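You operate a simulated robot arm through the tools that you are given. There is no shell and no other tool.

You are at the controls of a simulated two-armed robot. One attempt, no reset.

Task
Bring the air back and clamp the white window at 3 bar.
Fine: clamp lever to open and pressure set before the air valve opens; clamp when the line gauge is at 6; no dent.

It is judged by the outcome, as a careful person would: the job done as asked, and still so three seconds after it is handed in. It fails if anything else is knocked over, pushed out of place, dropped, spilled or broken.

Robot
Two 7-joint arms with two-finger parallel grippers on one trunk that stands fixed in place. Base frame: the origin is at the foot of the trunk, x ahead of it, y to its left, z up. Units: mm, degrees, N and s.
The left shoulder is at [62, 196, 1154], the right one opposite. With the tool pointing down near the work surface each hand reaches from about 100 to 660 mm from the base axis, measured 20 degrees to its own side. Payload 1.57 kg a hand.
The TCP of each hand is the grasp point between the finger pads, 30 mm short of the fingertips. In the tool frame z runs along the fingers and y along their closing line. Largest opening 110 mm; finger width 24, thickness 12; the body of the gripper, 48 by 112 mm, starts 78 mm behind the TCP.
Orientation is that of the tool frame in the base frame, as a unit quaternion [x, y, z, w]. With the fingers straight down and closing along the base's y, the tool's x points along the base's -x, its y along +y and its z along -z.

Tools
- The arms move only by the tool step_arm. It takes "left_plan", "right_plan" or both (then of equal length, played together; a hand with none holds still); each is text: rows parted by semicolons, each of 7 numbers parted by spaces: the shift along the tool's x, y, z in mm, then the turn, a rotation vector about the tool's x, y, z in degrees, then the closure, from 0 (fully open) to 1 (shut). In form: dx dy dz rx ry rz fingers; .... A call has 1 to 20 rows; each row is the pose to reach, as a shift and turn from the pose commanded when the call began, along the tool's axes at that moment. Each row takes 0.2 s and may step no farther than 50 mm and 8.6 degrees from the row before; otherwise, or with a gripper value out of range, the whole call is refused. A pose out of reach is approached as far as the arm can. The call stops where the force on the tool passes 50 N (or 10 N more than at its start, if that is more) or the arm is blocked; 0.2 s more then pass. Each finger travels about 72 mm/s and halts on what it meets, pressing with about 21 N; the grip force reading is that of the motor and also rises with nothing between the fingers. The clock runs only during rows and for 0.2 s after the last one: add rows that repeat a pose to give the fingers time. The reply holds the time, the measured pose of the TCP, the force on the tool along the base axes, the opening and the grip force, in the units named above and with some noise, with the torque about the TCP (base axes, N m) and any sound that the robot's microphone picked up.
- Cameras (640 x 400 px; columns grow to the right, rows downward): "scene" is now at [86.3, -53.9, 1732.7]; the picture's right is [-0.68, -0.73, 0.00], its down [-0.58, 0.54, -0.61] and it looks along [0.45, -0.41, -0.79] (base axes); focal length 333 px, centre (320, 200). "left" rides on the left gripper at [70, -16, -141] in its tool frame; the picture's right is [0.23, 0.97, 0.00], its down [-0.85, 0.20, -0.48] and it looks along [-0.47, 0.11, 0.88] (tool axes); focal length 222 px, centre (320, 200). "right" rides on the right gripper at [70, 16, -141] in its tool frame; the picture's right is [-0.23, 0.97, 0.00], its down [-0.85, -0.20, -0.48] and it looks along [-0.47, -0.11, 0.88] (tool axes); focal length 222 px, centre (320, 200). There is no depth. A picture from a camera that has moved, and an enlarged one, comes with that camera's place and axes in the base frame and with its lens.
- capture(camera): a new picture of that camera. It takes no simulated time.
- move_column(by): slides the trunk up (or, below 0, down) by that many mm; the arms and the scene camera ride with it, the base frame stays. It gives what a move gives, with no picture.
- turn_head(pan, tilt): turns the head with the scene camera to pan (to the left, within 86 degrees either way) and tilt (down, from -29 to 69), counted from straight ahead of the robot. It gives what a move gives.
- zoom(camera, box): a new picture of the part [left, top, right, bottom] of that camera's present view, enlarged. It takes no simulated time.
- hand_in(): hands the job in; it is judged then, once.

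Places have to be worked out from the pictures, the camera data and where the tool is seen. Open the grippers and draw the arms clear of the work before you hand the job in, unless the task says otherwise.

The tools are called after ">>>" by a JSON object that holds its "method" and its "body". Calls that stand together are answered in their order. step_arm: Moves the arms, as the interface text tells. Its arguments: {"type":"object","properties":{"left_plan":{"type":"string"},"right_plan":{"type":"string"}},"required":[]} The other tools are called the same way: move_column (by) slides the trunk up or down; turn_head (pan, tilt) turns the head that bears the scene camera; capture (camera) takes a picture; zoom (camera, box) takes an enlarged picture of a part of a camera's view; hand_in () hands the job in.

At the start:

```text
time_s: 0.0
left_eef_pos: [451.6, -11.9, 1304.4]
left_ee_rot: [0.0, 1.0, 0.0, -0.001]
left_wrist_force: [0.6, -0.5, 0.5]
left_ft_torque: [-0.01, 0.01, -0.02]
left_grip_width: 110.4
left_finger_force: 0.1
right_eef_pos: [324.7, -383.3, 1334.4]
right_ee_rot: [-0.001, 1.0, 0.0, 0.0]
right_wrist_force: [0.3, 0.1, -1.1]
right_ft_torque: [-0.01, 0.01, 0.01]
right_grip_width: 110.2
right_finger_force: 0.1
trunk travel left (down, up): [-750.0, 240.0]
head pan, tilt: [-42.8, 52.2]
```

scene: 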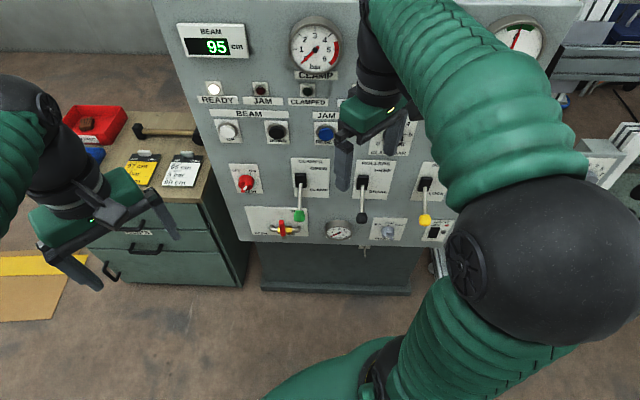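
right: 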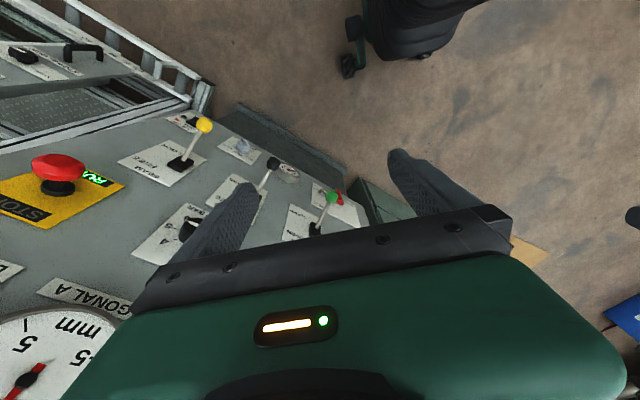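
left: 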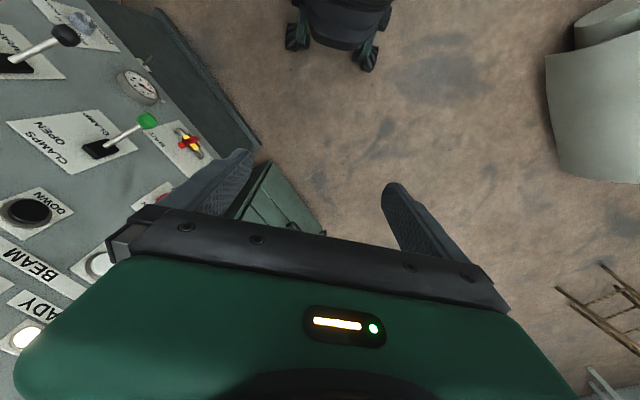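

I'll look at the panel first in detail: zoom on several parts of the scene view.

>>> {"method": "zoom", "body": {"camera": "scene", "box": [160, 0, 400, 150]}}

>>> {"method": "zoom", "body": {"camera": "scene", "box": [210, 140, 450, 290]}}

>>> {"method": "zoom", "body": {"camera": "scene", "box": [40, 90, 280, 240]}}

>>> {"method": "zoom", "body": {"camera": "left", "box": [0, 0, 320, 200]}}

>>> {"method": "zoom", "body": {"camera": "right", "box": [0, 0, 400, 250]}}

```text
2.67 times, centred on (280, 75) of scene
camera zoom: at [86.3, -53.9, 1732.7], right [-0.68, -0.73, 0.0], down [-0.58, 0.54, -0.61], along [0.45, -0.41, -0.79], focal length 887 px, centre (427, 533)
```

zoom: 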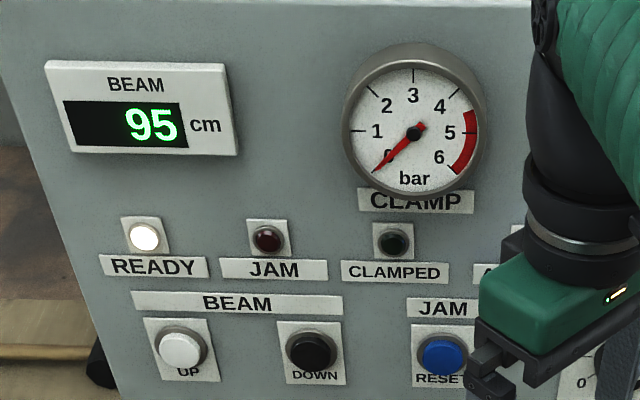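

```text
2.67 times, centred on (330, 215) of scene
camera zoom: at [86.3, -53.9, 1732.7], right [-0.68, -0.73, 0.0], down [-0.58, 0.54, -0.61], along [0.45, -0.41, -0.79], focal length 887 px, centre (293, 160)
```

zoom: 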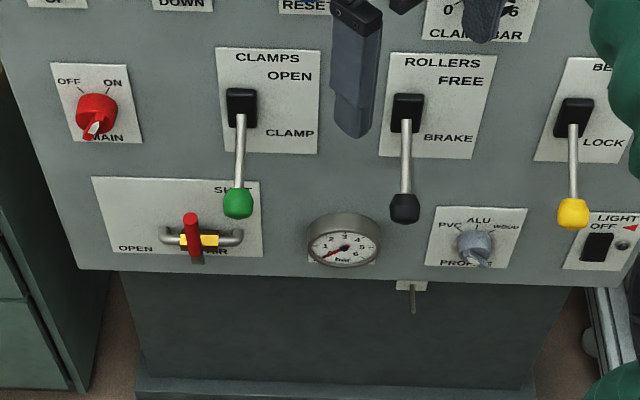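

```text
2.67 times, centred on (160, 165) of scene
camera zoom: at [86.3, -53.9, 1732.7], right [-0.68, -0.73, 0.0], down [-0.58, 0.54, -0.61], along [0.45, -0.41, -0.79], focal length 887 px, centre (747, 293)
```

zoom: 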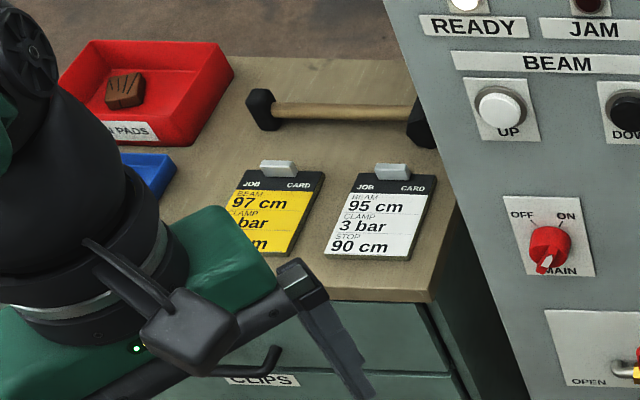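

```text
2.00 times, centred on (160, 100) of left
camera zoom: at [381.0, -29.0, 1446.0], right [-0.23, 0.97, 0.0], down [0.86, 0.2, 0.48], along [0.47, 0.11, -0.88], focal length 444 px, centre (640, 400)
```

zoom: 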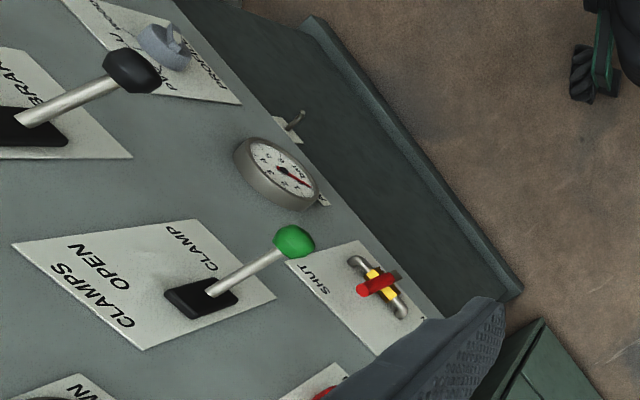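

```text
1.60 times, centred on (200, 125) of right
camera zoom: at [254.5, -366.7, 1475.3], right [0.23, 0.97, 0.0], down [0.86, -0.2, 0.48], along [0.47, -0.11, -0.88], focal length 355 px, centre (512, 320)
```

zoom: 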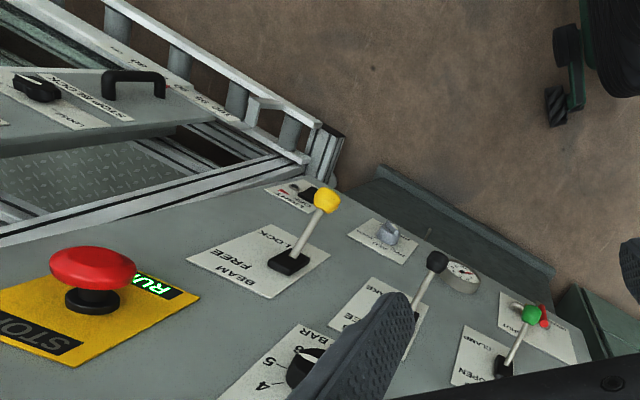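

The green clamp lever looks to be at CLAMP, the air valve SHUT with line gauge 0, and the white card says beam 95 cm, 3 bar. I'll turn the head to see the rest of the machine and the panel's right side.

>>> {"method": "turn_head", "body": {"pan": -80, "tilt": 45}}

>>> {"method": "capture", "body": {"camera": "scene"}}

>>> {"method": "turn_head", "body": {"pan": -50, "tilt": 20}}

>>> {"method": "capture", "body": {"camera": "scene"}}

>>> {"method": "turn_head", "body": {"pan": 0, "tilt": 45}}

>>> {"method": "capture", "body": {"camera": "scene"}}

```text
time_s: 1.0
left_eef_pos: [450.2, -11.8, 1304.0]
left_ee_rot: [-0.001, 1.0, -0.001, 0.0]
left_wrist_force: [-0.1, 0.1, 0.0]
left_ft_torque: [-0.03, -0.03, -0.02]
left_grip_width: 110.0
left_finger_force: 0.0
right_eef_pos: [324.2, -382.7, 1333.9]
right_ee_rot: [-0.001, 1.0, 0.001, 0.0]
right_wrist_force: [0.8, -0.4, 0.1]
right_ft_torque: [0.0, -0.01, -0.04]
right_grip_width: 110.2
right_finger_force: 0.0
trunk travel left (down, up): [-750.0, 240.0]
head pan, tilt: [-80.0, 45.0]
```

```text
taken
camera scene: at [45.4, -83.2, 1742.6], right [-0.98, -0.17, 0.0], down [-0.12, 0.7, -0.71], along [0.12, -0.7, -0.71], focal length 333 px, centre (320, 200)
```

scene: 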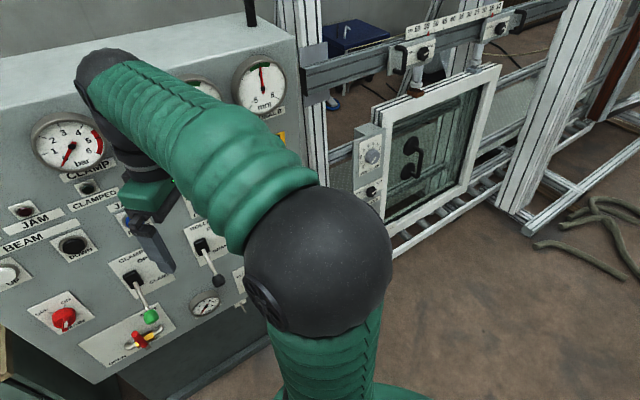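

```text
time_s: 2.0
left_eef_pos: [449.8, -12.4, 1304.6]
left_ee_rot: [0.0, 1.0, 0.001, 0.0]
left_wrist_force: [-0.1, -0.7, -0.4]
left_ft_torque: [0.02, 0.01, -0.01]
left_grip_width: 110.0
left_finger_force: 0.0
right_eef_pos: [322.7, -382.8, 1334.1]
right_ee_rot: [0.0, 1.0, 0.0, 0.0]
right_wrist_force: [0.2, -0.6, 0.1]
right_ft_torque: [0.05, 0.0, -0.01]
right_grip_width: 110.1
right_finger_force: 0.1
trunk travel left (down, up): [-750.0, 240.0]
head pan, tilt: [-50.0, 20.0]
```

```text
taken
camera scene: at [91.1, -74.5, 1781.1], right [-0.77, -0.64, 0.0], down [-0.22, 0.26, -0.94], along [0.6, -0.72, -0.34], focal length 333 px, centre (320, 200)
```

scene: 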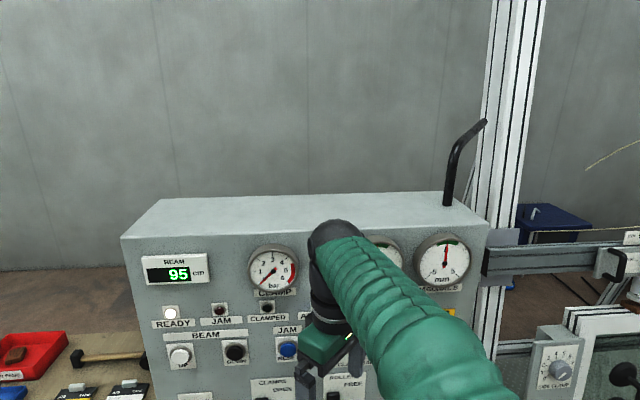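

```text
time_s: 3.2
left_eef_pos: [449.6, -11.4, 1304.1]
left_ee_rot: [0.0, 1.0, 0.0, 0.0]
left_wrist_force: [-0.3, -0.8, 0.3]
left_ft_torque: [0.01, 0.03, 0.0]
left_grip_width: 109.7
left_finger_force: 0.1
right_eef_pos: [324.0, -384.2, 1334.8]
right_ee_rot: [-0.001, 1.0, 0.0, -0.001]
right_wrist_force: [0.0, -0.8, 0.2]
right_ft_torque: [-0.01, -0.01, -0.05]
right_grip_width: 110.0
right_finger_force: 0.1
trunk travel left (down, up): [-750.0, 240.0]
head pan, tilt: [0.0, 45.0]
```

```text
taken
camera scene: at [112.6, -3.0, 1742.6], right [0.0, -1.0, 0.0], down [-0.71, 0.0, -0.71], along [0.71, 0.0, -0.71], focal length 333 px, centre (320, 200)
```

scene: 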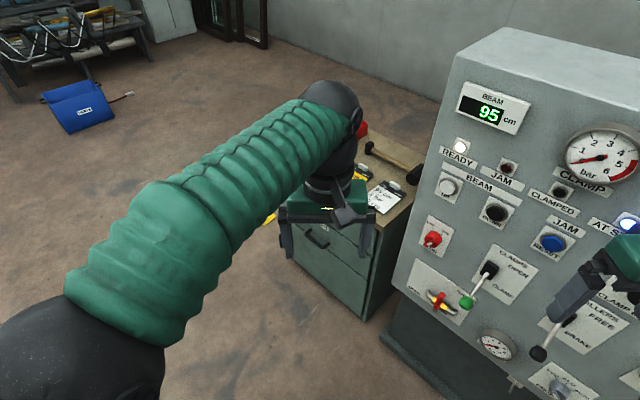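

The panel looks vertical and faces the robot at 45 degrees (normal about [-0.71, 0.71, 0], some 790 mm from the base axis). I'll yaw the right hand to face it and bring it a bit lower and left, so its camera can study the controls.

>>> {"method": "step_arm", "body": {"right_plan": "-24 10 14 0 0 7.5 0; -47 19 28 0 0 15 0; -71 28 42 0 0 22.5 0; -94 38 56 0 0 30 0; -118 47 70 0 0 37.5 0; -141 57 84 0 0 45 0"}}

>>> {"method": "turn_head", "body": {"pan": -50, "tilt": 45}}

>>> {"method": "capture", "body": {"camera": "scene"}}

>>> {"method": "capture", "body": {"camera": "right"}}

```text
time_s: 4.6
left_eef_pos: [451.9, -11.9, 1304.7]
left_ee_rot: [0.0, 1.0, 0.0, -0.001]
left_wrist_force: [0.6, -0.2, 0.5]
left_ft_torque: [0.01, 0.03, -0.01]
left_grip_width: 110.0
left_finger_force: 0.1
right_eef_pos: [466.9, -325.8, 1251.3]
right_ee_rot: [0.383, 0.924, 0.0, -0.001]
right_wrist_force: [0.5, 0.2, 0.0]
right_ft_torque: [0.02, 0.02, 0.02]
right_grip_width: 110.0
right_finger_force: 0.0
trunk travel left (down, up): [-750.0, 240.0]
head pan, tilt: [0.0, 45.0]
```

```text
time_s: 5.7
left_eef_pos: [449.5, -11.6, 1304.4]
left_ee_rot: [0.001, 1.0, 0.0, 0.001]
left_wrist_force: [-0.4, 0.1, 0.6]
left_ft_torque: [0.02, -0.04, 0.03]
left_grip_width: 110.0
left_finger_force: 0.1
right_eef_pos: [466.3, -326.0, 1252.0]
right_ee_rot: [0.382, 0.924, 0.0, 0.0]
right_wrist_force: [-0.4, -0.2, 1.3]
right_ft_torque: [0.04, 0.01, 0.0]
right_grip_width: 109.8
right_finger_force: 0.0
trunk travel left (down, up): [-750.0, 240.0]
head pan, tilt: [-50.0, 45.0]
```

```text
taken
camera scene: at [84.7, -65.2, 1742.5], right [-0.77, -0.64, 0.0], down [-0.46, 0.54, -0.71], along [0.45, -0.54, -0.71], focal length 333 px, centre (320, 200)
```

scene: 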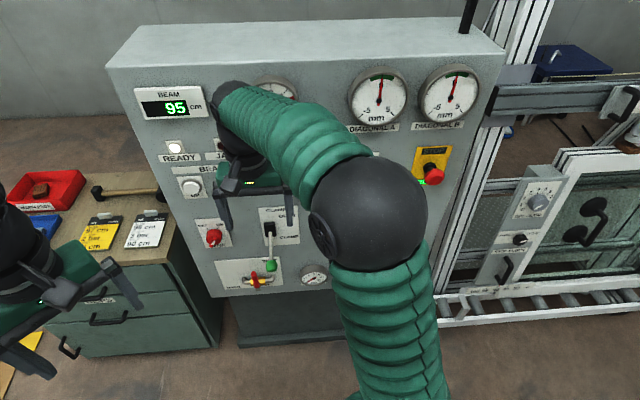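

```text
taken
camera right: at [428.0, -265.4, 1392.1], right [0.85, 0.53, 0.0], down [0.47, -0.75, 0.48], along [0.25, -0.41, -0.88], focal length 222 px, centre (320, 200)
```

right: 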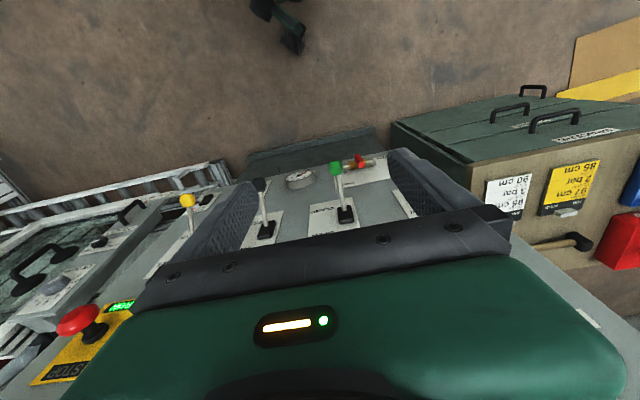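

I'll zoom in on the window area of the machine and the upper right of the panel.

>>> {"method": "zoom", "body": {"camera": "scene", "box": [440, 60, 640, 185]}}

>>> {"method": "zoom", "body": {"camera": "scene", "box": [440, 160, 640, 330]}}

>>> {"method": "zoom", "body": {"camera": "scene", "box": [320, 50, 520, 200]}}

>>> {"method": "zoom", "body": {"camera": "scene", "box": [0, 150, 200, 290]}}

>>> {"method": "zoom", "body": {"camera": "right", "box": [160, 100, 480, 280]}}

```text
3.20 times, centred on (540, 122) of scene
camera zoom: at [84.7, -65.2, 1742.5], right [-0.77, -0.64, 0.0], down [-0.46, 0.54, -0.71], along [0.45, -0.54, -0.71], focal length 1065 px, centre (-384, 448)
```

zoom: 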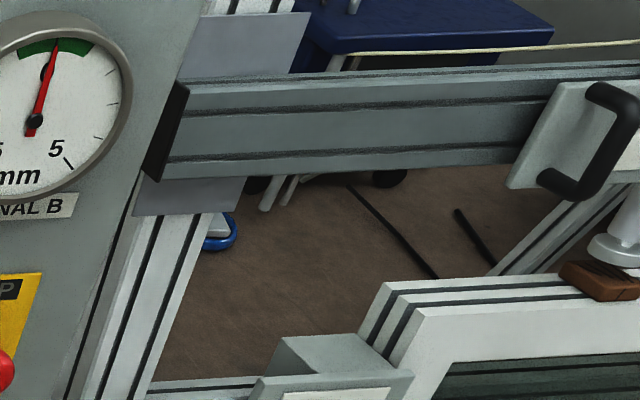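

```text
2.35 times, centred on (540, 245) of scene
camera zoom: at [84.7, -65.2, 1742.5], right [-0.77, -0.64, 0.0], down [-0.46, 0.54, -0.71], along [0.45, -0.54, -0.71], focal length 783 px, centre (-198, 94)
```

zoom: 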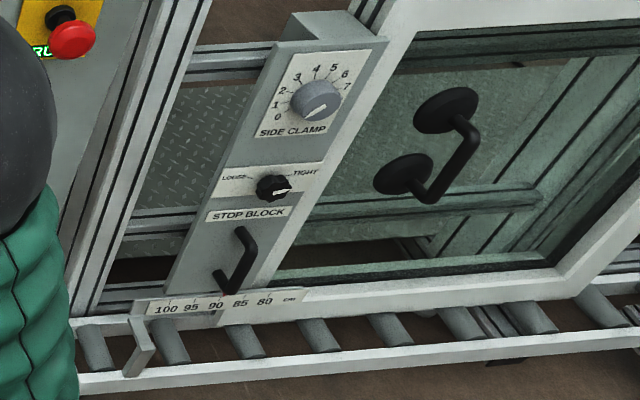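

```text
2.67 times, centred on (420, 125) of scene
camera zoom: at [84.7, -65.2, 1742.5], right [-0.77, -0.64, 0.0], down [-0.46, 0.54, -0.71], along [0.45, -0.54, -0.71], focal length 887 px, centre (53, 400)
```

zoom: 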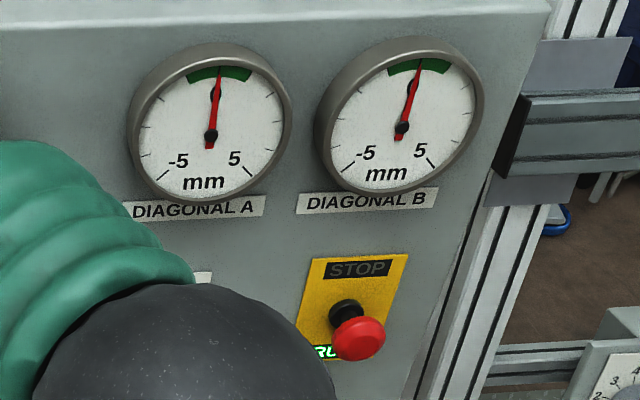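

```text
2.86 times, centred on (100, 220) of scene
camera zoom: at [84.7, -65.2, 1742.5], right [-0.77, -0.64, 0.0], down [-0.46, 0.54, -0.71], along [0.45, -0.54, -0.71], focal length 951 px, centre (949, 143)
```

zoom: 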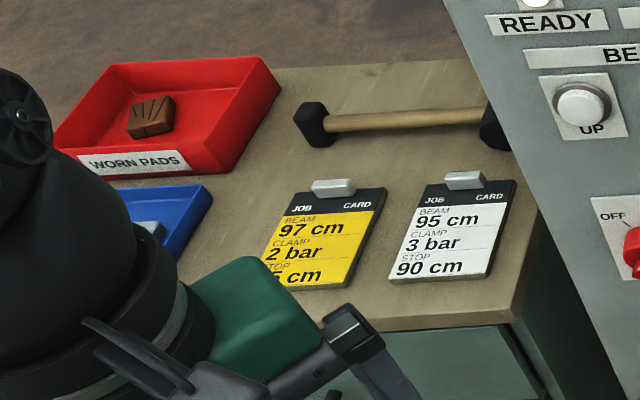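

```text
2.00 times, centred on (320, 190) of right
camera zoom: at [428.0, -265.4, 1392.1], right [0.85, 0.53, 0.0], down [0.47, -0.75, 0.48], along [0.25, -0.41, -0.88], focal length 444 px, centre (320, 220)
```

zoom: 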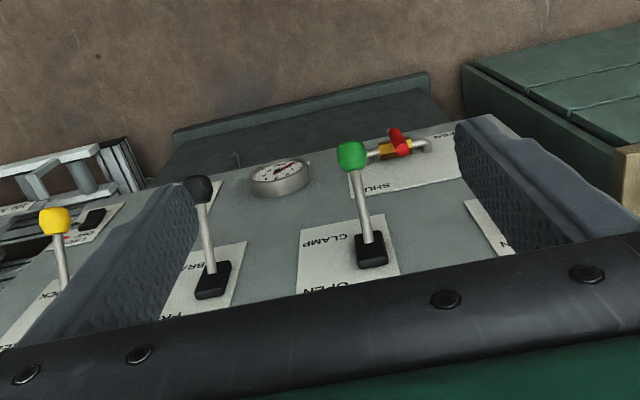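

I'll look more closely at the clamp feet and the stuff resting on the window top.

>>> {"method": "turn_head", "body": {"pan": -75, "tilt": 35}}

>>> {"method": "capture", "body": {"camera": "scene"}}

>>> {"method": "zoom", "body": {"camera": "scene", "box": [310, 40, 510, 165]}}

>>> {"method": "zoom", "body": {"camera": "scene", "box": [310, 140, 510, 265]}}

>>> {"method": "zoom", "body": {"camera": "scene", "box": [440, 20, 640, 145]}}

>>> {"method": "zoom", "body": {"camera": "left", "box": [0, 0, 320, 200]}}

```text
time_s: 6.6
left_eef_pos: [450.8, -12.4, 1303.7]
left_ee_rot: [0.0, 1.0, 0.0, 0.0]
left_wrist_force: [0.0, -1.4, 0.5]
left_ft_torque: [-0.03, 0.02, 0.02]
left_grip_width: 110.0
left_finger_force: 0.0
right_eef_pos: [466.3, -325.9, 1251.0]
right_ee_rot: [0.381, 0.925, 0.0, -0.001]
right_wrist_force: [-0.4, -0.3, 0.2]
right_ft_torque: [0.01, 0.01, 0.0]
right_grip_width: 110.1
right_finger_force: 0.0
trunk travel left (down, up): [-750.0, 240.0]
head pan, tilt: [-75.0, 35.0]
```

```text
taken
camera scene: at [55.0, -88.1, 1757.3], right [-0.97, -0.26, 0.0], down [-0.15, 0.56, -0.82], along [0.21, -0.79, -0.58], focal length 333 px, centre (320, 200)
```

scene: 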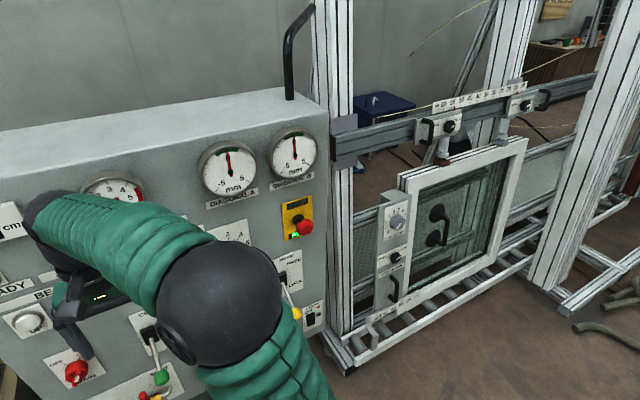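

```text
3.20 times, centred on (410, 102) of scene
camera zoom: at [55.0, -88.1, 1757.3], right [-0.97, -0.26, 0.0], down [-0.15, 0.56, -0.82], along [0.21, -0.79, -0.58], focal length 1065 px, centre (32, 512)
```

zoom: 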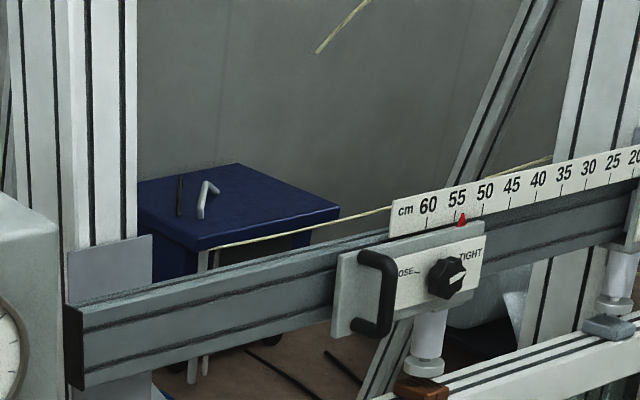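

```text
3.20 times, centred on (410, 202) of scene
camera zoom: at [55.0, -88.1, 1757.3], right [-0.97, -0.26, 0.0], down [-0.15, 0.56, -0.82], along [0.21, -0.79, -0.58], focal length 1065 px, centre (32, 192)
```

zoom: 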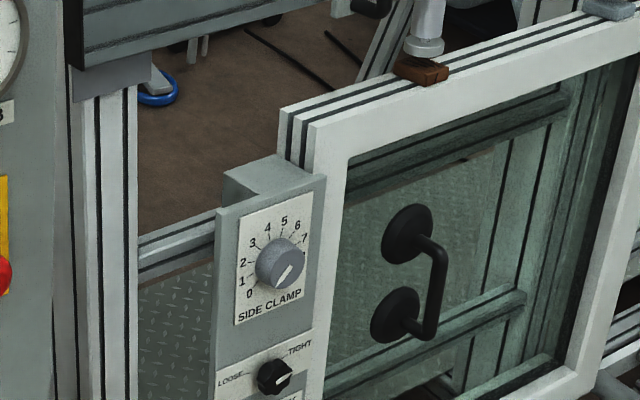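

```text
3.20 times, centred on (540, 82) of scene
camera zoom: at [55.0, -88.1, 1757.3], right [-0.97, -0.26, 0.0], down [-0.15, 0.56, -0.82], along [0.21, -0.79, -0.58], focal length 1065 px, centre (-384, 576)
```

zoom: 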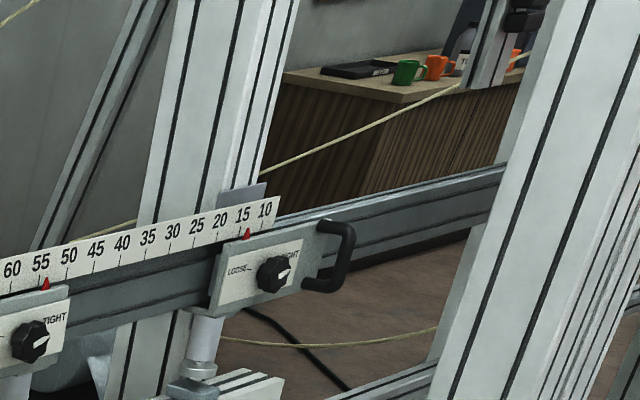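

```text
2.00 times, centred on (160, 100) of left
camera zoom: at [380.3, -28.8, 1446.2], right [-0.23, 0.97, 0.0], down [0.86, 0.2, 0.48], along [0.47, 0.11, -0.88], focal length 444 px, centre (640, 400)
```

zoom: 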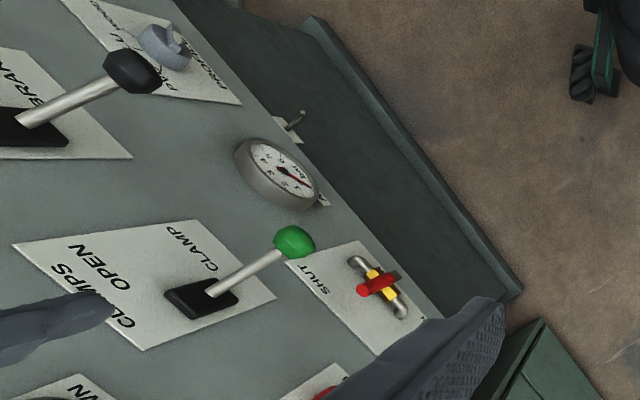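

One clamp foot has a brown pad, the other a grey one; I want closer views of those and of the blue tray.

>>> {"method": "zoom", "body": {"camera": "scene", "box": [420, 120, 500, 170]}}

>>> {"method": "zoom", "body": {"camera": "scene", "box": [480, 100, 560, 150]}}

>>> {"method": "turn_head", "body": {"pan": -20, "tilt": 40}}

>>> {"method": "capture", "body": {"camera": "scene"}}

```text
8.00 times, centred on (460, 145) of scene
camera zoom: at [55.0, -88.1, 1757.3], right [-0.97, -0.26, 0.0], down [-0.15, 0.56, -0.82], along [0.21, -0.79, -0.58], focal length 2662 px, centre (-800, 640)
```

zoom: 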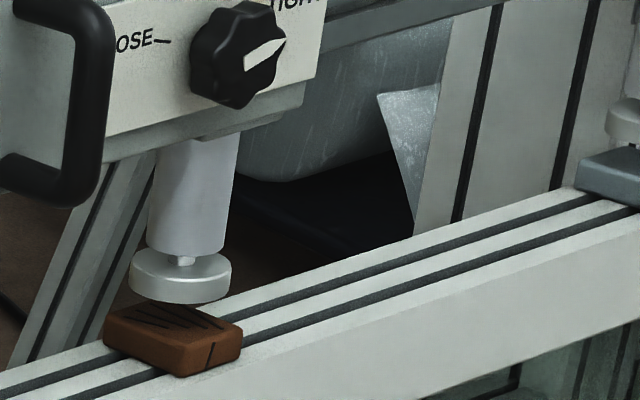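

```text
8.00 times, centred on (520, 125) of scene
camera zoom: at [55.0, -88.1, 1757.3], right [-0.97, -0.26, 0.0], down [-0.15, 0.56, -0.82], along [0.21, -0.79, -0.58], focal length 2662 px, centre (-1280, 800)
```

zoom: 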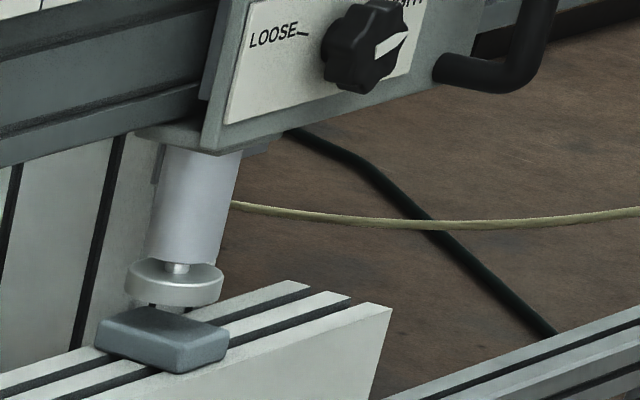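

```text
time_s: 7.9
left_eef_pos: [449.8, -11.2, 1304.0]
left_ee_rot: [-0.001, 1.0, 0.0, 0.0]
left_wrist_force: [0.6, 0.7, 0.1]
left_ft_torque: [-0.03, 0.02, 0.01]
left_grip_width: 109.9
left_finger_force: 0.0
right_eef_pos: [466.2, -324.9, 1251.0]
right_ee_rot: [0.382, 0.924, 0.0, -0.001]
right_wrist_force: [-0.9, 0.0, -0.3]
right_ft_torque: [-0.01, -0.02, 0.0]
right_grip_width: 110.0
right_finger_force: 0.0
trunk travel left (down, up): [-750.0, 240.0]
head pan, tilt: [-20.0, 40.0]
```

```text
taken
camera scene: at [112.0, -32.1, 1749.8], right [-0.34, -0.94, 0.0], down [-0.61, 0.22, -0.76], along [0.72, -0.26, -0.64], focal length 333 px, centre (320, 200)
```

scene: 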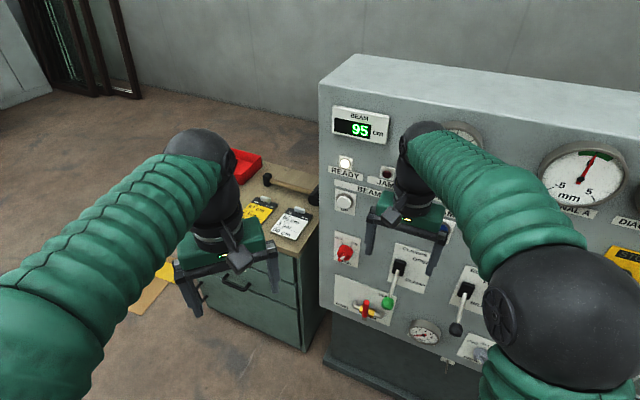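

The window and its pads are roughly 1.5 m away, out of reach, so the job is purely on the panel. Now I pitch the right hand up to horizontal so the fingers face the panel.

>>> {"method": "step_arm", "body": {"right_plan": "0 0 0 0 -8 0 0; 0 0 0 0 -16 0 0; 0 0 0 0 -24 0 0; 0 0 0 0 -32 0 0; 0 0 0 0 -40 0 0; 0 0 0 0 -48 0 0; 0 0 0 0 -56 0 0; 0 0 0 0 -64 0 0; 0 0 0 0 -72 0 0; 0 0 0 0 -80 0 0; 0 0 0 0 -88 0 0; 0 0 0 0 -90 0 0"}}

>>> {"method": "turn_head", "body": {"pan": -40, "tilt": 45}}

>>> {"method": "capture", "body": {"camera": "scene"}}

>>> {"method": "capture", "body": {"camera": "right"}}

```text
time_s: 10.5
left_eef_pos: [449.0, -11.0, 1304.9]
left_ee_rot: [0.0, 1.0, 0.0, 0.0]
left_wrist_force: [-0.9, -0.7, -0.2]
left_ft_torque: [-0.01, 0.03, -0.01]
left_grip_width: 109.8
left_finger_force: 0.1
right_eef_pos: [474.9, -322.6, 1250.8]
right_ee_rot: [0.271, 0.653, -0.271, 0.654]
right_wrist_force: [0.5, -0.1, 0.5]
right_ft_torque: [-0.01, 0.0, 0.0]
right_grip_width: 109.9
right_finger_force: 0.1
right hand out of reach, approached as far as the arm can: row 10, 11, 12
trunk travel left (down, up): [-750.0, 240.0]
head pan, tilt: [-20.0, 40.0]
```

```text
time_s: 11.3
left_eef_pos: [449.9, -10.6, 1304.6]
left_ee_rot: [0.0, 1.0, 0.0, 0.0]
left_wrist_force: [0.4, 0.1, 0.4]
left_ft_torque: [-0.01, 0.0, 0.02]
left_grip_width: 109.9
left_finger_force: 0.0
right_eef_pos: [474.0, -323.7, 1251.3]
right_ee_rot: [0.27, 0.653, -0.27, 0.654]
right_wrist_force: [-1.3, 0.1, -0.3]
right_ft_torque: [0.01, 0.0, 0.06]
right_grip_width: 109.9
right_finger_force: 0.1
trunk travel left (down, up): [-750.0, 240.0]
head pan, tilt: [-40.0, 45.0]
```

```text
taken
camera scene: at [93.6, -54.5, 1742.6], right [-0.64, -0.77, 0.0], down [-0.54, 0.45, -0.71], along [0.54, -0.45, -0.71], focal length 333 px, centre (320, 200)
```

scene: 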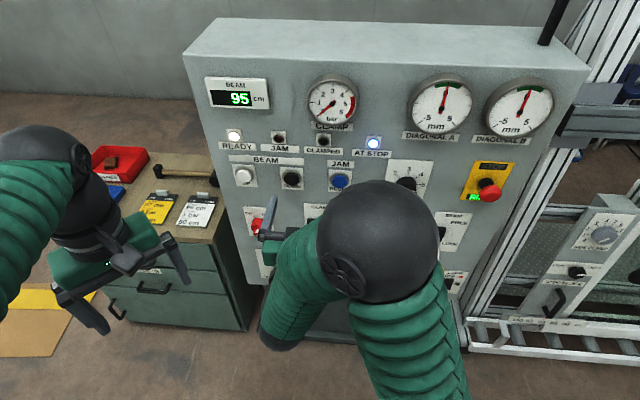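

```text
taken
camera right: at [385.0, -211.4, 1180.4], right [0.69, 0.69, 0.23], down [-0.48, 0.2, 0.86], along [0.54, -0.7, 0.47], focal length 222 px, centre (320, 200)
```

right: 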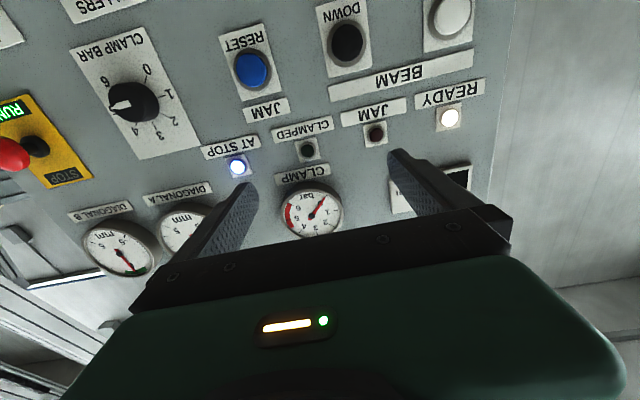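

I have a good (upside-down) view of the panel from the right hand camera. Zooming in on the CLAMP BAR knob and the gauge.

>>> {"method": "zoom", "body": {"camera": "right", "box": [60, 20, 220, 170]}}

>>> {"method": "zoom", "body": {"camera": "scene", "box": [340, 130, 500, 250]}}

```text
2.67 times, centred on (140, 95) of right
camera zoom: at [385.0, -211.4, 1180.4], right [0.69, 0.69, 0.23], down [-0.48, 0.2, 0.86], along [0.54, -0.7, 0.47], focal length 592 px, centre (800, 480)
```

zoom: 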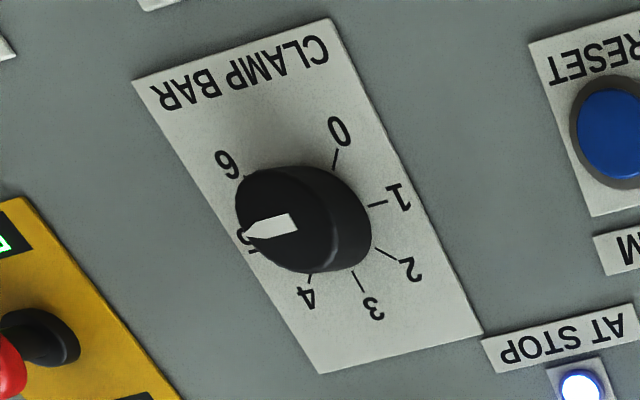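

```text
3.33 times, centred on (420, 190) of scene
camera zoom: at [93.6, -54.5, 1742.6], right [-0.64, -0.77, 0.0], down [-0.54, 0.45, -0.71], along [0.54, -0.45, -0.71], focal length 1109 px, centre (-13, 233)
```

zoom: 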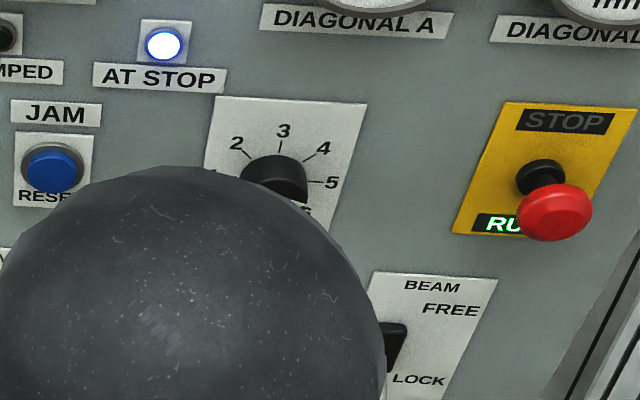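

The clamp regulator is at 5 bar; each bar is 45° so it needs 90° counter-clockwise to 3. I put the knob at about u=141 (along the panel), z=1152. I'll move the right hand in front of it, still ~80 mm off, to look closer.

>>> {"method": "step_arm", "body": {"right_plan": "12 -31 14 0 0 0 0; 25 -62 29 0 0 0 0; 38 -93 43 0 0 0 0; 50 -124 58 0 0 0 0; 63 -155 72 0 0 0 0; 76 -186 87 0 0 0 0; 88 -217 101 0 0 0 0; 101 -247 116 0 0 0 0"}}

>>> {"method": "capture", "body": {"camera": "right"}}

>>> {"method": "capture", "body": {"camera": "scene"}}

```text
time_s: 13.1
left_eef_pos: [450.0, -12.8, 1305.2]
left_ee_rot: [0.001, 1.0, 0.0, 0.0]
left_wrist_force: [0.0, 0.6, 0.2]
left_ft_torque: [0.02, 0.0, 0.04]
left_grip_width: 110.1
left_finger_force: 0.0
right_eef_pos: [443.0, -478.0, 1186.8]
right_ee_rot: [0.272, 0.653, -0.271, 0.652]
right_wrist_force: [0.3, 0.1, -0.6]
right_ft_torque: [0.02, 0.0, 0.02]
right_grip_width: 110.1
right_finger_force: 0.1
right hand out of reach, approached as far as the arm can: row 1, 2, 3, 4, 5, 6, 7, 8
trunk travel left (down, up): [-750.0, 240.0]
head pan, tilt: [-40.0, 45.0]
```

```text
taken
camera right: at [355.0, -366.4, 1116.9], right [0.69, 0.69, 0.23], down [-0.48, 0.2, 0.86], along [0.54, -0.7, 0.46], focal length 222 px, centre (320, 200)
```

right: 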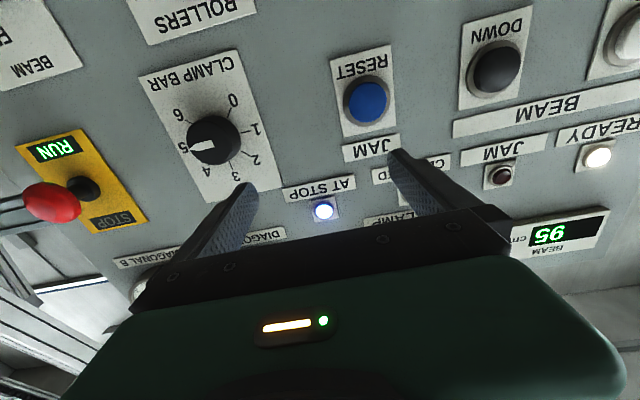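

```text
taken
camera scene: at [93.9, -56.7, 1742.5], right [-0.64, -0.77, 0.0], down [-0.54, 0.46, -0.71], along [0.54, -0.45, -0.71], focal length 333 px, centre (320, 200)
```

scene: 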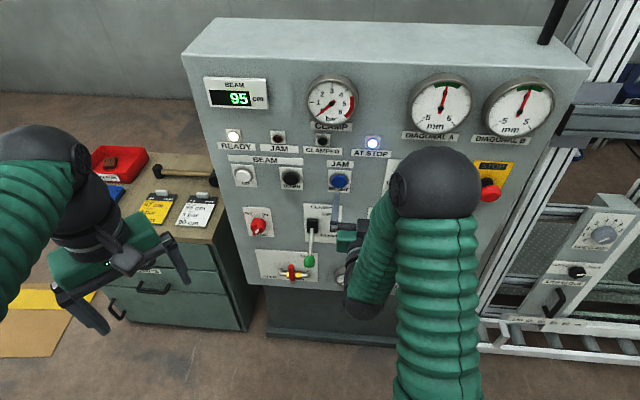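

The arm ran to a limit short of the goal (d 651, u 25, z 1187). I'll draw back from the panel and then lower the trunk so the hand sits higher relative to the shoulder.

>>> {"method": "step_arm", "body": {"right_plan": "0 0 -30 0 0 0 0; 0 0 -60 0 0 0 0; 0 0 -80 0 0 0 0"}}

>>> {"method": "move_column", "body": {"by": -200}}

>>> {"method": "capture", "body": {"camera": "scene"}}

```text
time_s: 13.9
left_eef_pos: [450.3, -11.3, 1303.9]
left_ee_rot: [-0.001, 1.0, 0.0, -0.002]
left_wrist_force: [-0.1, -0.6, -0.5]
left_ft_torque: [0.02, -0.01, 0.0]
left_grip_width: 110.0
left_finger_force: 0.2
right_eef_pos: [449.5, -443.4, 1161.7]
right_ee_rot: [0.27, 0.653, -0.27, 0.653]
right_wrist_force: [-0.1, 0.1, -0.3]
right_ft_torque: [0.0, 0.0, -0.04]
right_grip_width: 109.9
right_finger_force: 0.0
right hand out of reach, approached as far as the arm can: row 1, 2, 3
trunk travel left (down, up): [-750.0, 240.0]
head pan, tilt: [-40.0, 45.0]
```

```text
time_s: 16.1
left_eef_pos: [449.0, -11.8, 1104.4]
left_ee_rot: [0.0, 1.0, 0.0, 0.0]
left_wrist_force: [-0.9, -0.5, 0.4]
left_ft_torque: [-0.02, 0.01, 0.0]
left_grip_width: 110.0
left_finger_force: 0.1
right_eef_pos: [449.7, -443.1, 961.8]
right_ee_rot: [0.271, 0.653, -0.272, 0.653]
right_wrist_force: [0.6, 0.0, 0.8]
right_ft_torque: [0.04, -0.01, 0.03]
right_grip_width: 109.9
right_finger_force: 0.0
trunk travel left (down, up): [-550.0, 440.0]
head pan, tilt: [-40.0, 45.0]
```

```text
taken
camera scene: at [93.7, -55.4, 1542.6], right [-0.64, -0.77, 0.0], down [-0.54, 0.46, -0.71], along [0.54, -0.45, -0.71], focal length 333 px, centre (320, 200)
```

scene: 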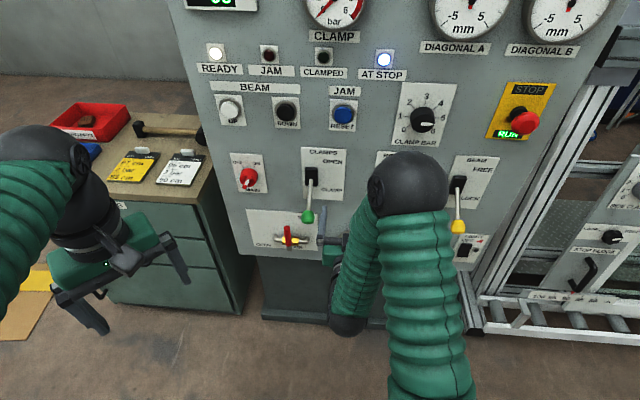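

The trunk is down 200 mm and the view is much better. Now I'll raise the hand to the knob's height, well clear of the panel, to see what's reachable.

>>> {"method": "step_arm", "body": {"right_plan": "-40 0 0 0 0 0 0; -80 0 0 0 0 0 0; -120 0 0 0 0 0 0; -160 0 0 0 0 0 0; -195 0 0 0 0 0 0; -195 0 0 0 0 0 0"}}

>>> {"method": "capture", "body": {"camera": "scene"}}

>>> {"method": "capture", "body": {"camera": "right"}}

```text
time_s: 17.5
left_eef_pos: [450.9, -12.7, 1103.9]
left_ee_rot: [0.0, 1.0, 0.001, -0.001]
left_wrist_force: [0.3, -1.0, -0.1]
left_ft_torque: [-0.02, 0.01, -0.01]
left_grip_width: 109.7
left_finger_force: 0.0
right_eef_pos: [450.9, -442.6, 1155.8]
right_ee_rot: [0.271, 0.654, -0.271, 0.653]
right_wrist_force: [0.1, -1.2, 0.0]
right_ft_torque: [0.02, -0.01, -0.05]
right_grip_width: 110.3
right_finger_force: 0.1
right hand out of reach, approached as far as the arm can: row 1, 2, 3, 4
trunk travel left (down, up): [-550.0, 440.0]
head pan, tilt: [-40.0, 45.0]
```

```text
taken
camera scene: at [94.2, -54.9, 1542.5], right [-0.64, -0.77, 0.0], down [-0.54, 0.46, -0.71], along [0.54, -0.45, -0.71], focal length 333 px, centre (320, 200)
```

scene: 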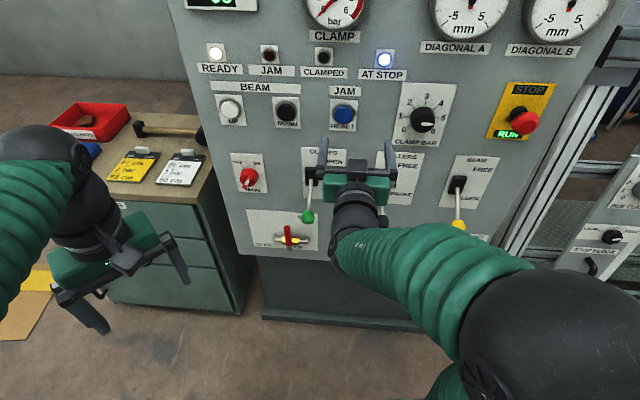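

```text
taken
camera right: at [360.9, -331.4, 1086.1], right [0.69, 0.69, 0.23], down [-0.48, 0.2, 0.86], along [0.55, -0.7, 0.46], focal length 222 px, centre (320, 200)
```

right: 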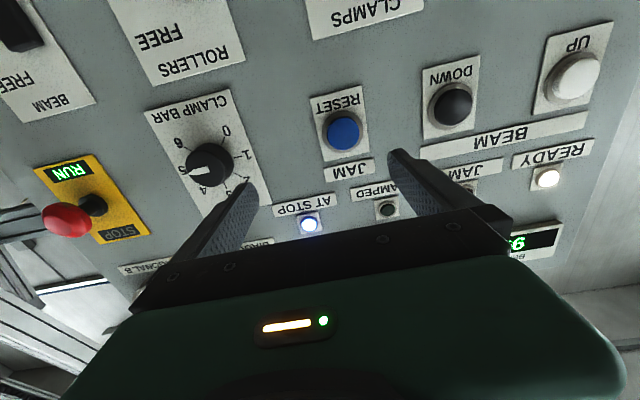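

With the shoulder lower, the arm reaches nicely: TCP at d=632, u=-6, z=1156. Next I slide along the panel to the regulator knob at u≈141.

>>> {"method": "step_arm", "body": {"right_plan": "0 -30 0 0 0 0 0; 0 -60 0 0 0 0 0; 0 -90 5 0 0 0 0; 0 -120 10 0 0 0 0; 2 -145 15 0 0 0 0; 2 -145 15 0 0 0 0"}}

>>> {"method": "capture", "body": {"camera": "scene"}}

>>> {"method": "capture", "body": {"camera": "right"}}

```text
time_s: 18.9
left_eef_pos: [448.4, -11.9, 1103.9]
left_ee_rot: [0.0, 1.0, 0.0, 0.0]
left_wrist_force: [1.1, 0.3, -0.3]
left_ft_torque: [0.03, 0.0, -0.04]
left_grip_width: 110.0
left_finger_force: 0.0
right_eef_pos: [417.8, -491.8, 1161.8]
right_ee_rot: [0.27, 0.654, -0.27, 0.653]
right_wrist_force: [-0.1, -0.1, 0.5]
right_ft_torque: [0.03, -0.01, -0.01]
right_grip_width: 109.8
right_finger_force: 0.0
right hand out of reach, approached as far as the arm can: row 1, 2, 3, 4, 5, 6
trunk travel left (down, up): [-550.0, 440.0]
head pan, tilt: [-40.0, 45.0]
```

```text
taken
camera scene: at [93.2, -55.0, 1542.6], right [-0.64, -0.77, 0.0], down [-0.54, 0.46, -0.71], along [0.54, -0.45, -0.71], focal length 333 px, centre (320, 200)
```

scene: 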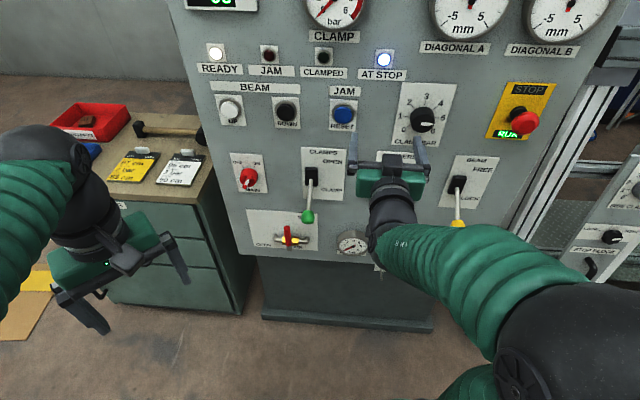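

```text
taken
camera right: at [328.2, -379.3, 1092.2], right [0.69, 0.69, 0.23], down [-0.48, 0.2, 0.86], along [0.54, -0.7, 0.47], focal length 222 px, centre (320, 200)
```

right: 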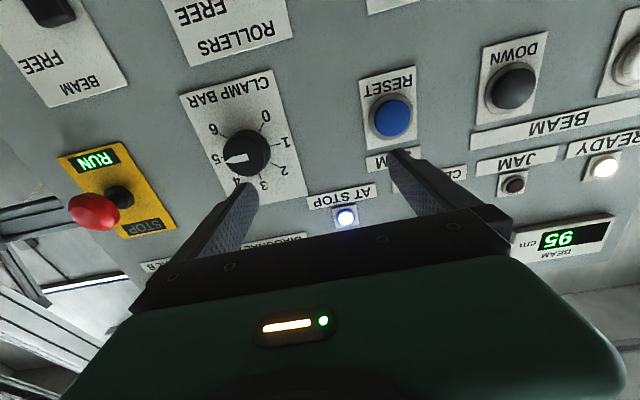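

Still limited, likely the elbow is folded too tightly; the goal is farther out anyway. I'll advance toward the panel by 50 mm (fingertips still ~60 mm off it).

>>> {"method": "step_arm", "body": {"right_plan": "0 0 15 0 0 0 0; 0 0 30 0 0 0 0; 0 0 45 0 0 0 0; 0 0 45 0 0 0 0; 0 0 45 0 0 0 0"}}

>>> {"method": "capture", "body": {"camera": "scene"}}

>>> {"method": "capture", "body": {"camera": "right"}}

```text
time_s: 20.1
left_eef_pos: [449.8, -10.9, 1104.8]
left_ee_rot: [-0.001, 1.0, 0.0, 0.0]
left_wrist_force: [0.0, 0.8, -0.4]
left_ft_torque: [0.03, 0.01, 0.01]
left_grip_width: 109.9
left_finger_force: 0.1
right_eef_pos: [448.9, -521.5, 1163.2]
right_ee_rot: [0.27, 0.653, -0.27, 0.653]
right_wrist_force: [0.9, 0.6, -0.2]
right_ft_torque: [-0.01, 0.0, -0.01]
right_grip_width: 110.1
right_finger_force: 0.1
trunk travel left (down, up): [-550.0, 440.0]
head pan, tilt: [-40.0, 45.0]
```

```text
taken
camera scene: at [93.0, -54.7, 1542.6], right [-0.64, -0.77, 0.0], down [-0.54, 0.45, -0.71], along [0.54, -0.45, -0.71], focal length 333 px, centre (320, 200)
```

scene: 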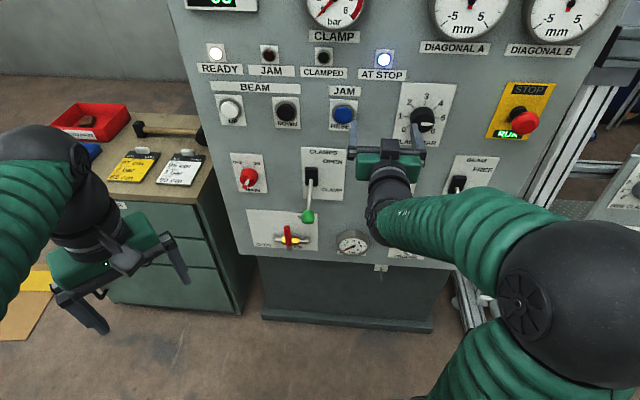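

```text
taken
camera right: at [360.1, -409.4, 1092.4], right [0.69, 0.69, 0.23], down [-0.48, 0.2, 0.86], along [0.54, -0.7, 0.47], focal length 222 px, centre (320, 200)
```

right: 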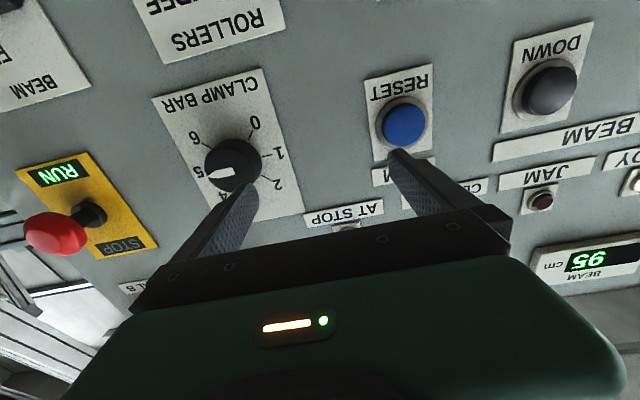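

Now it's following (d=686, u=51, z=1163). Sliding right to u≈140 at this depth.

>>> {"method": "step_arm", "body": {"right_plan": "2 -22 0 0 0 0 0; 4 -44 0 0 0 0 0; 6 -66 0 0 0 0 0; 9 -88 0 0 0 0 0; 9 -88 0 0 0 0 0"}}

>>> {"method": "capture", "body": {"camera": "scene"}}

>>> {"method": "capture", "body": {"camera": "right"}}

```text
time_s: 21.3
left_eef_pos: [449.8, -12.5, 1103.9]
left_ee_rot: [0.0, 1.0, 0.001, -0.001]
left_wrist_force: [-0.2, 0.4, -0.6]
left_ft_torque: [0.05, -0.02, 0.0]
left_grip_width: 110.0
left_finger_force: 0.1
right_eef_pos: [420.5, -552.4, 1173.9]
right_ee_rot: [0.281, 0.655, -0.277, 0.645]
right_wrist_force: [0.7, 0.6, 0.4]
right_ft_torque: [0.0, 0.01, 0.01]
right_grip_width: 110.0
right_finger_force: 0.0
right hand out of reach, approached as far as the arm can: row 2, 3, 4, 5
trunk travel left (down, up): [-550.0, 440.0]
head pan, tilt: [-40.0, 45.0]
```

```text
taken
camera scene: at [93.4, -57.4, 1542.4], right [-0.64, -0.77, 0.0], down [-0.54, 0.46, -0.7], along [0.54, -0.45, -0.71], focal length 333 px, centre (320, 200)
```

scene: 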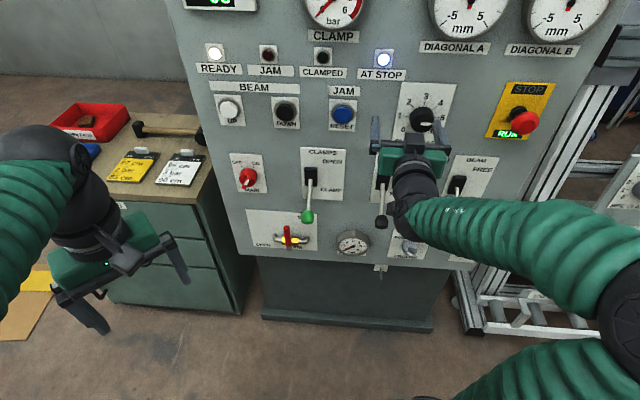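

```text
taken
camera right: at [333.1, -438.8, 1105.8], right [0.71, 0.67, 0.23], down [-0.47, 0.2, 0.86], along [0.53, -0.72, 0.45], focal length 222 px, centre (320, 200)
```

right: 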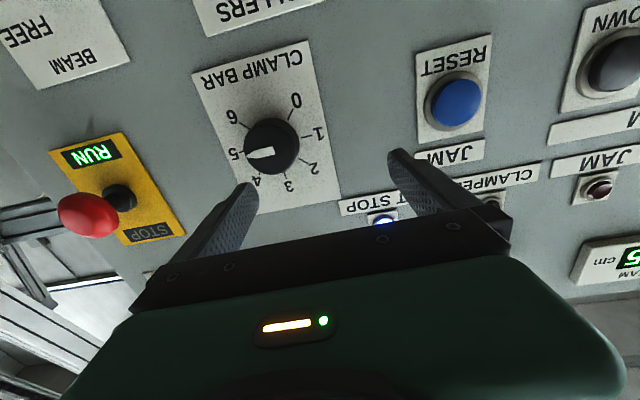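

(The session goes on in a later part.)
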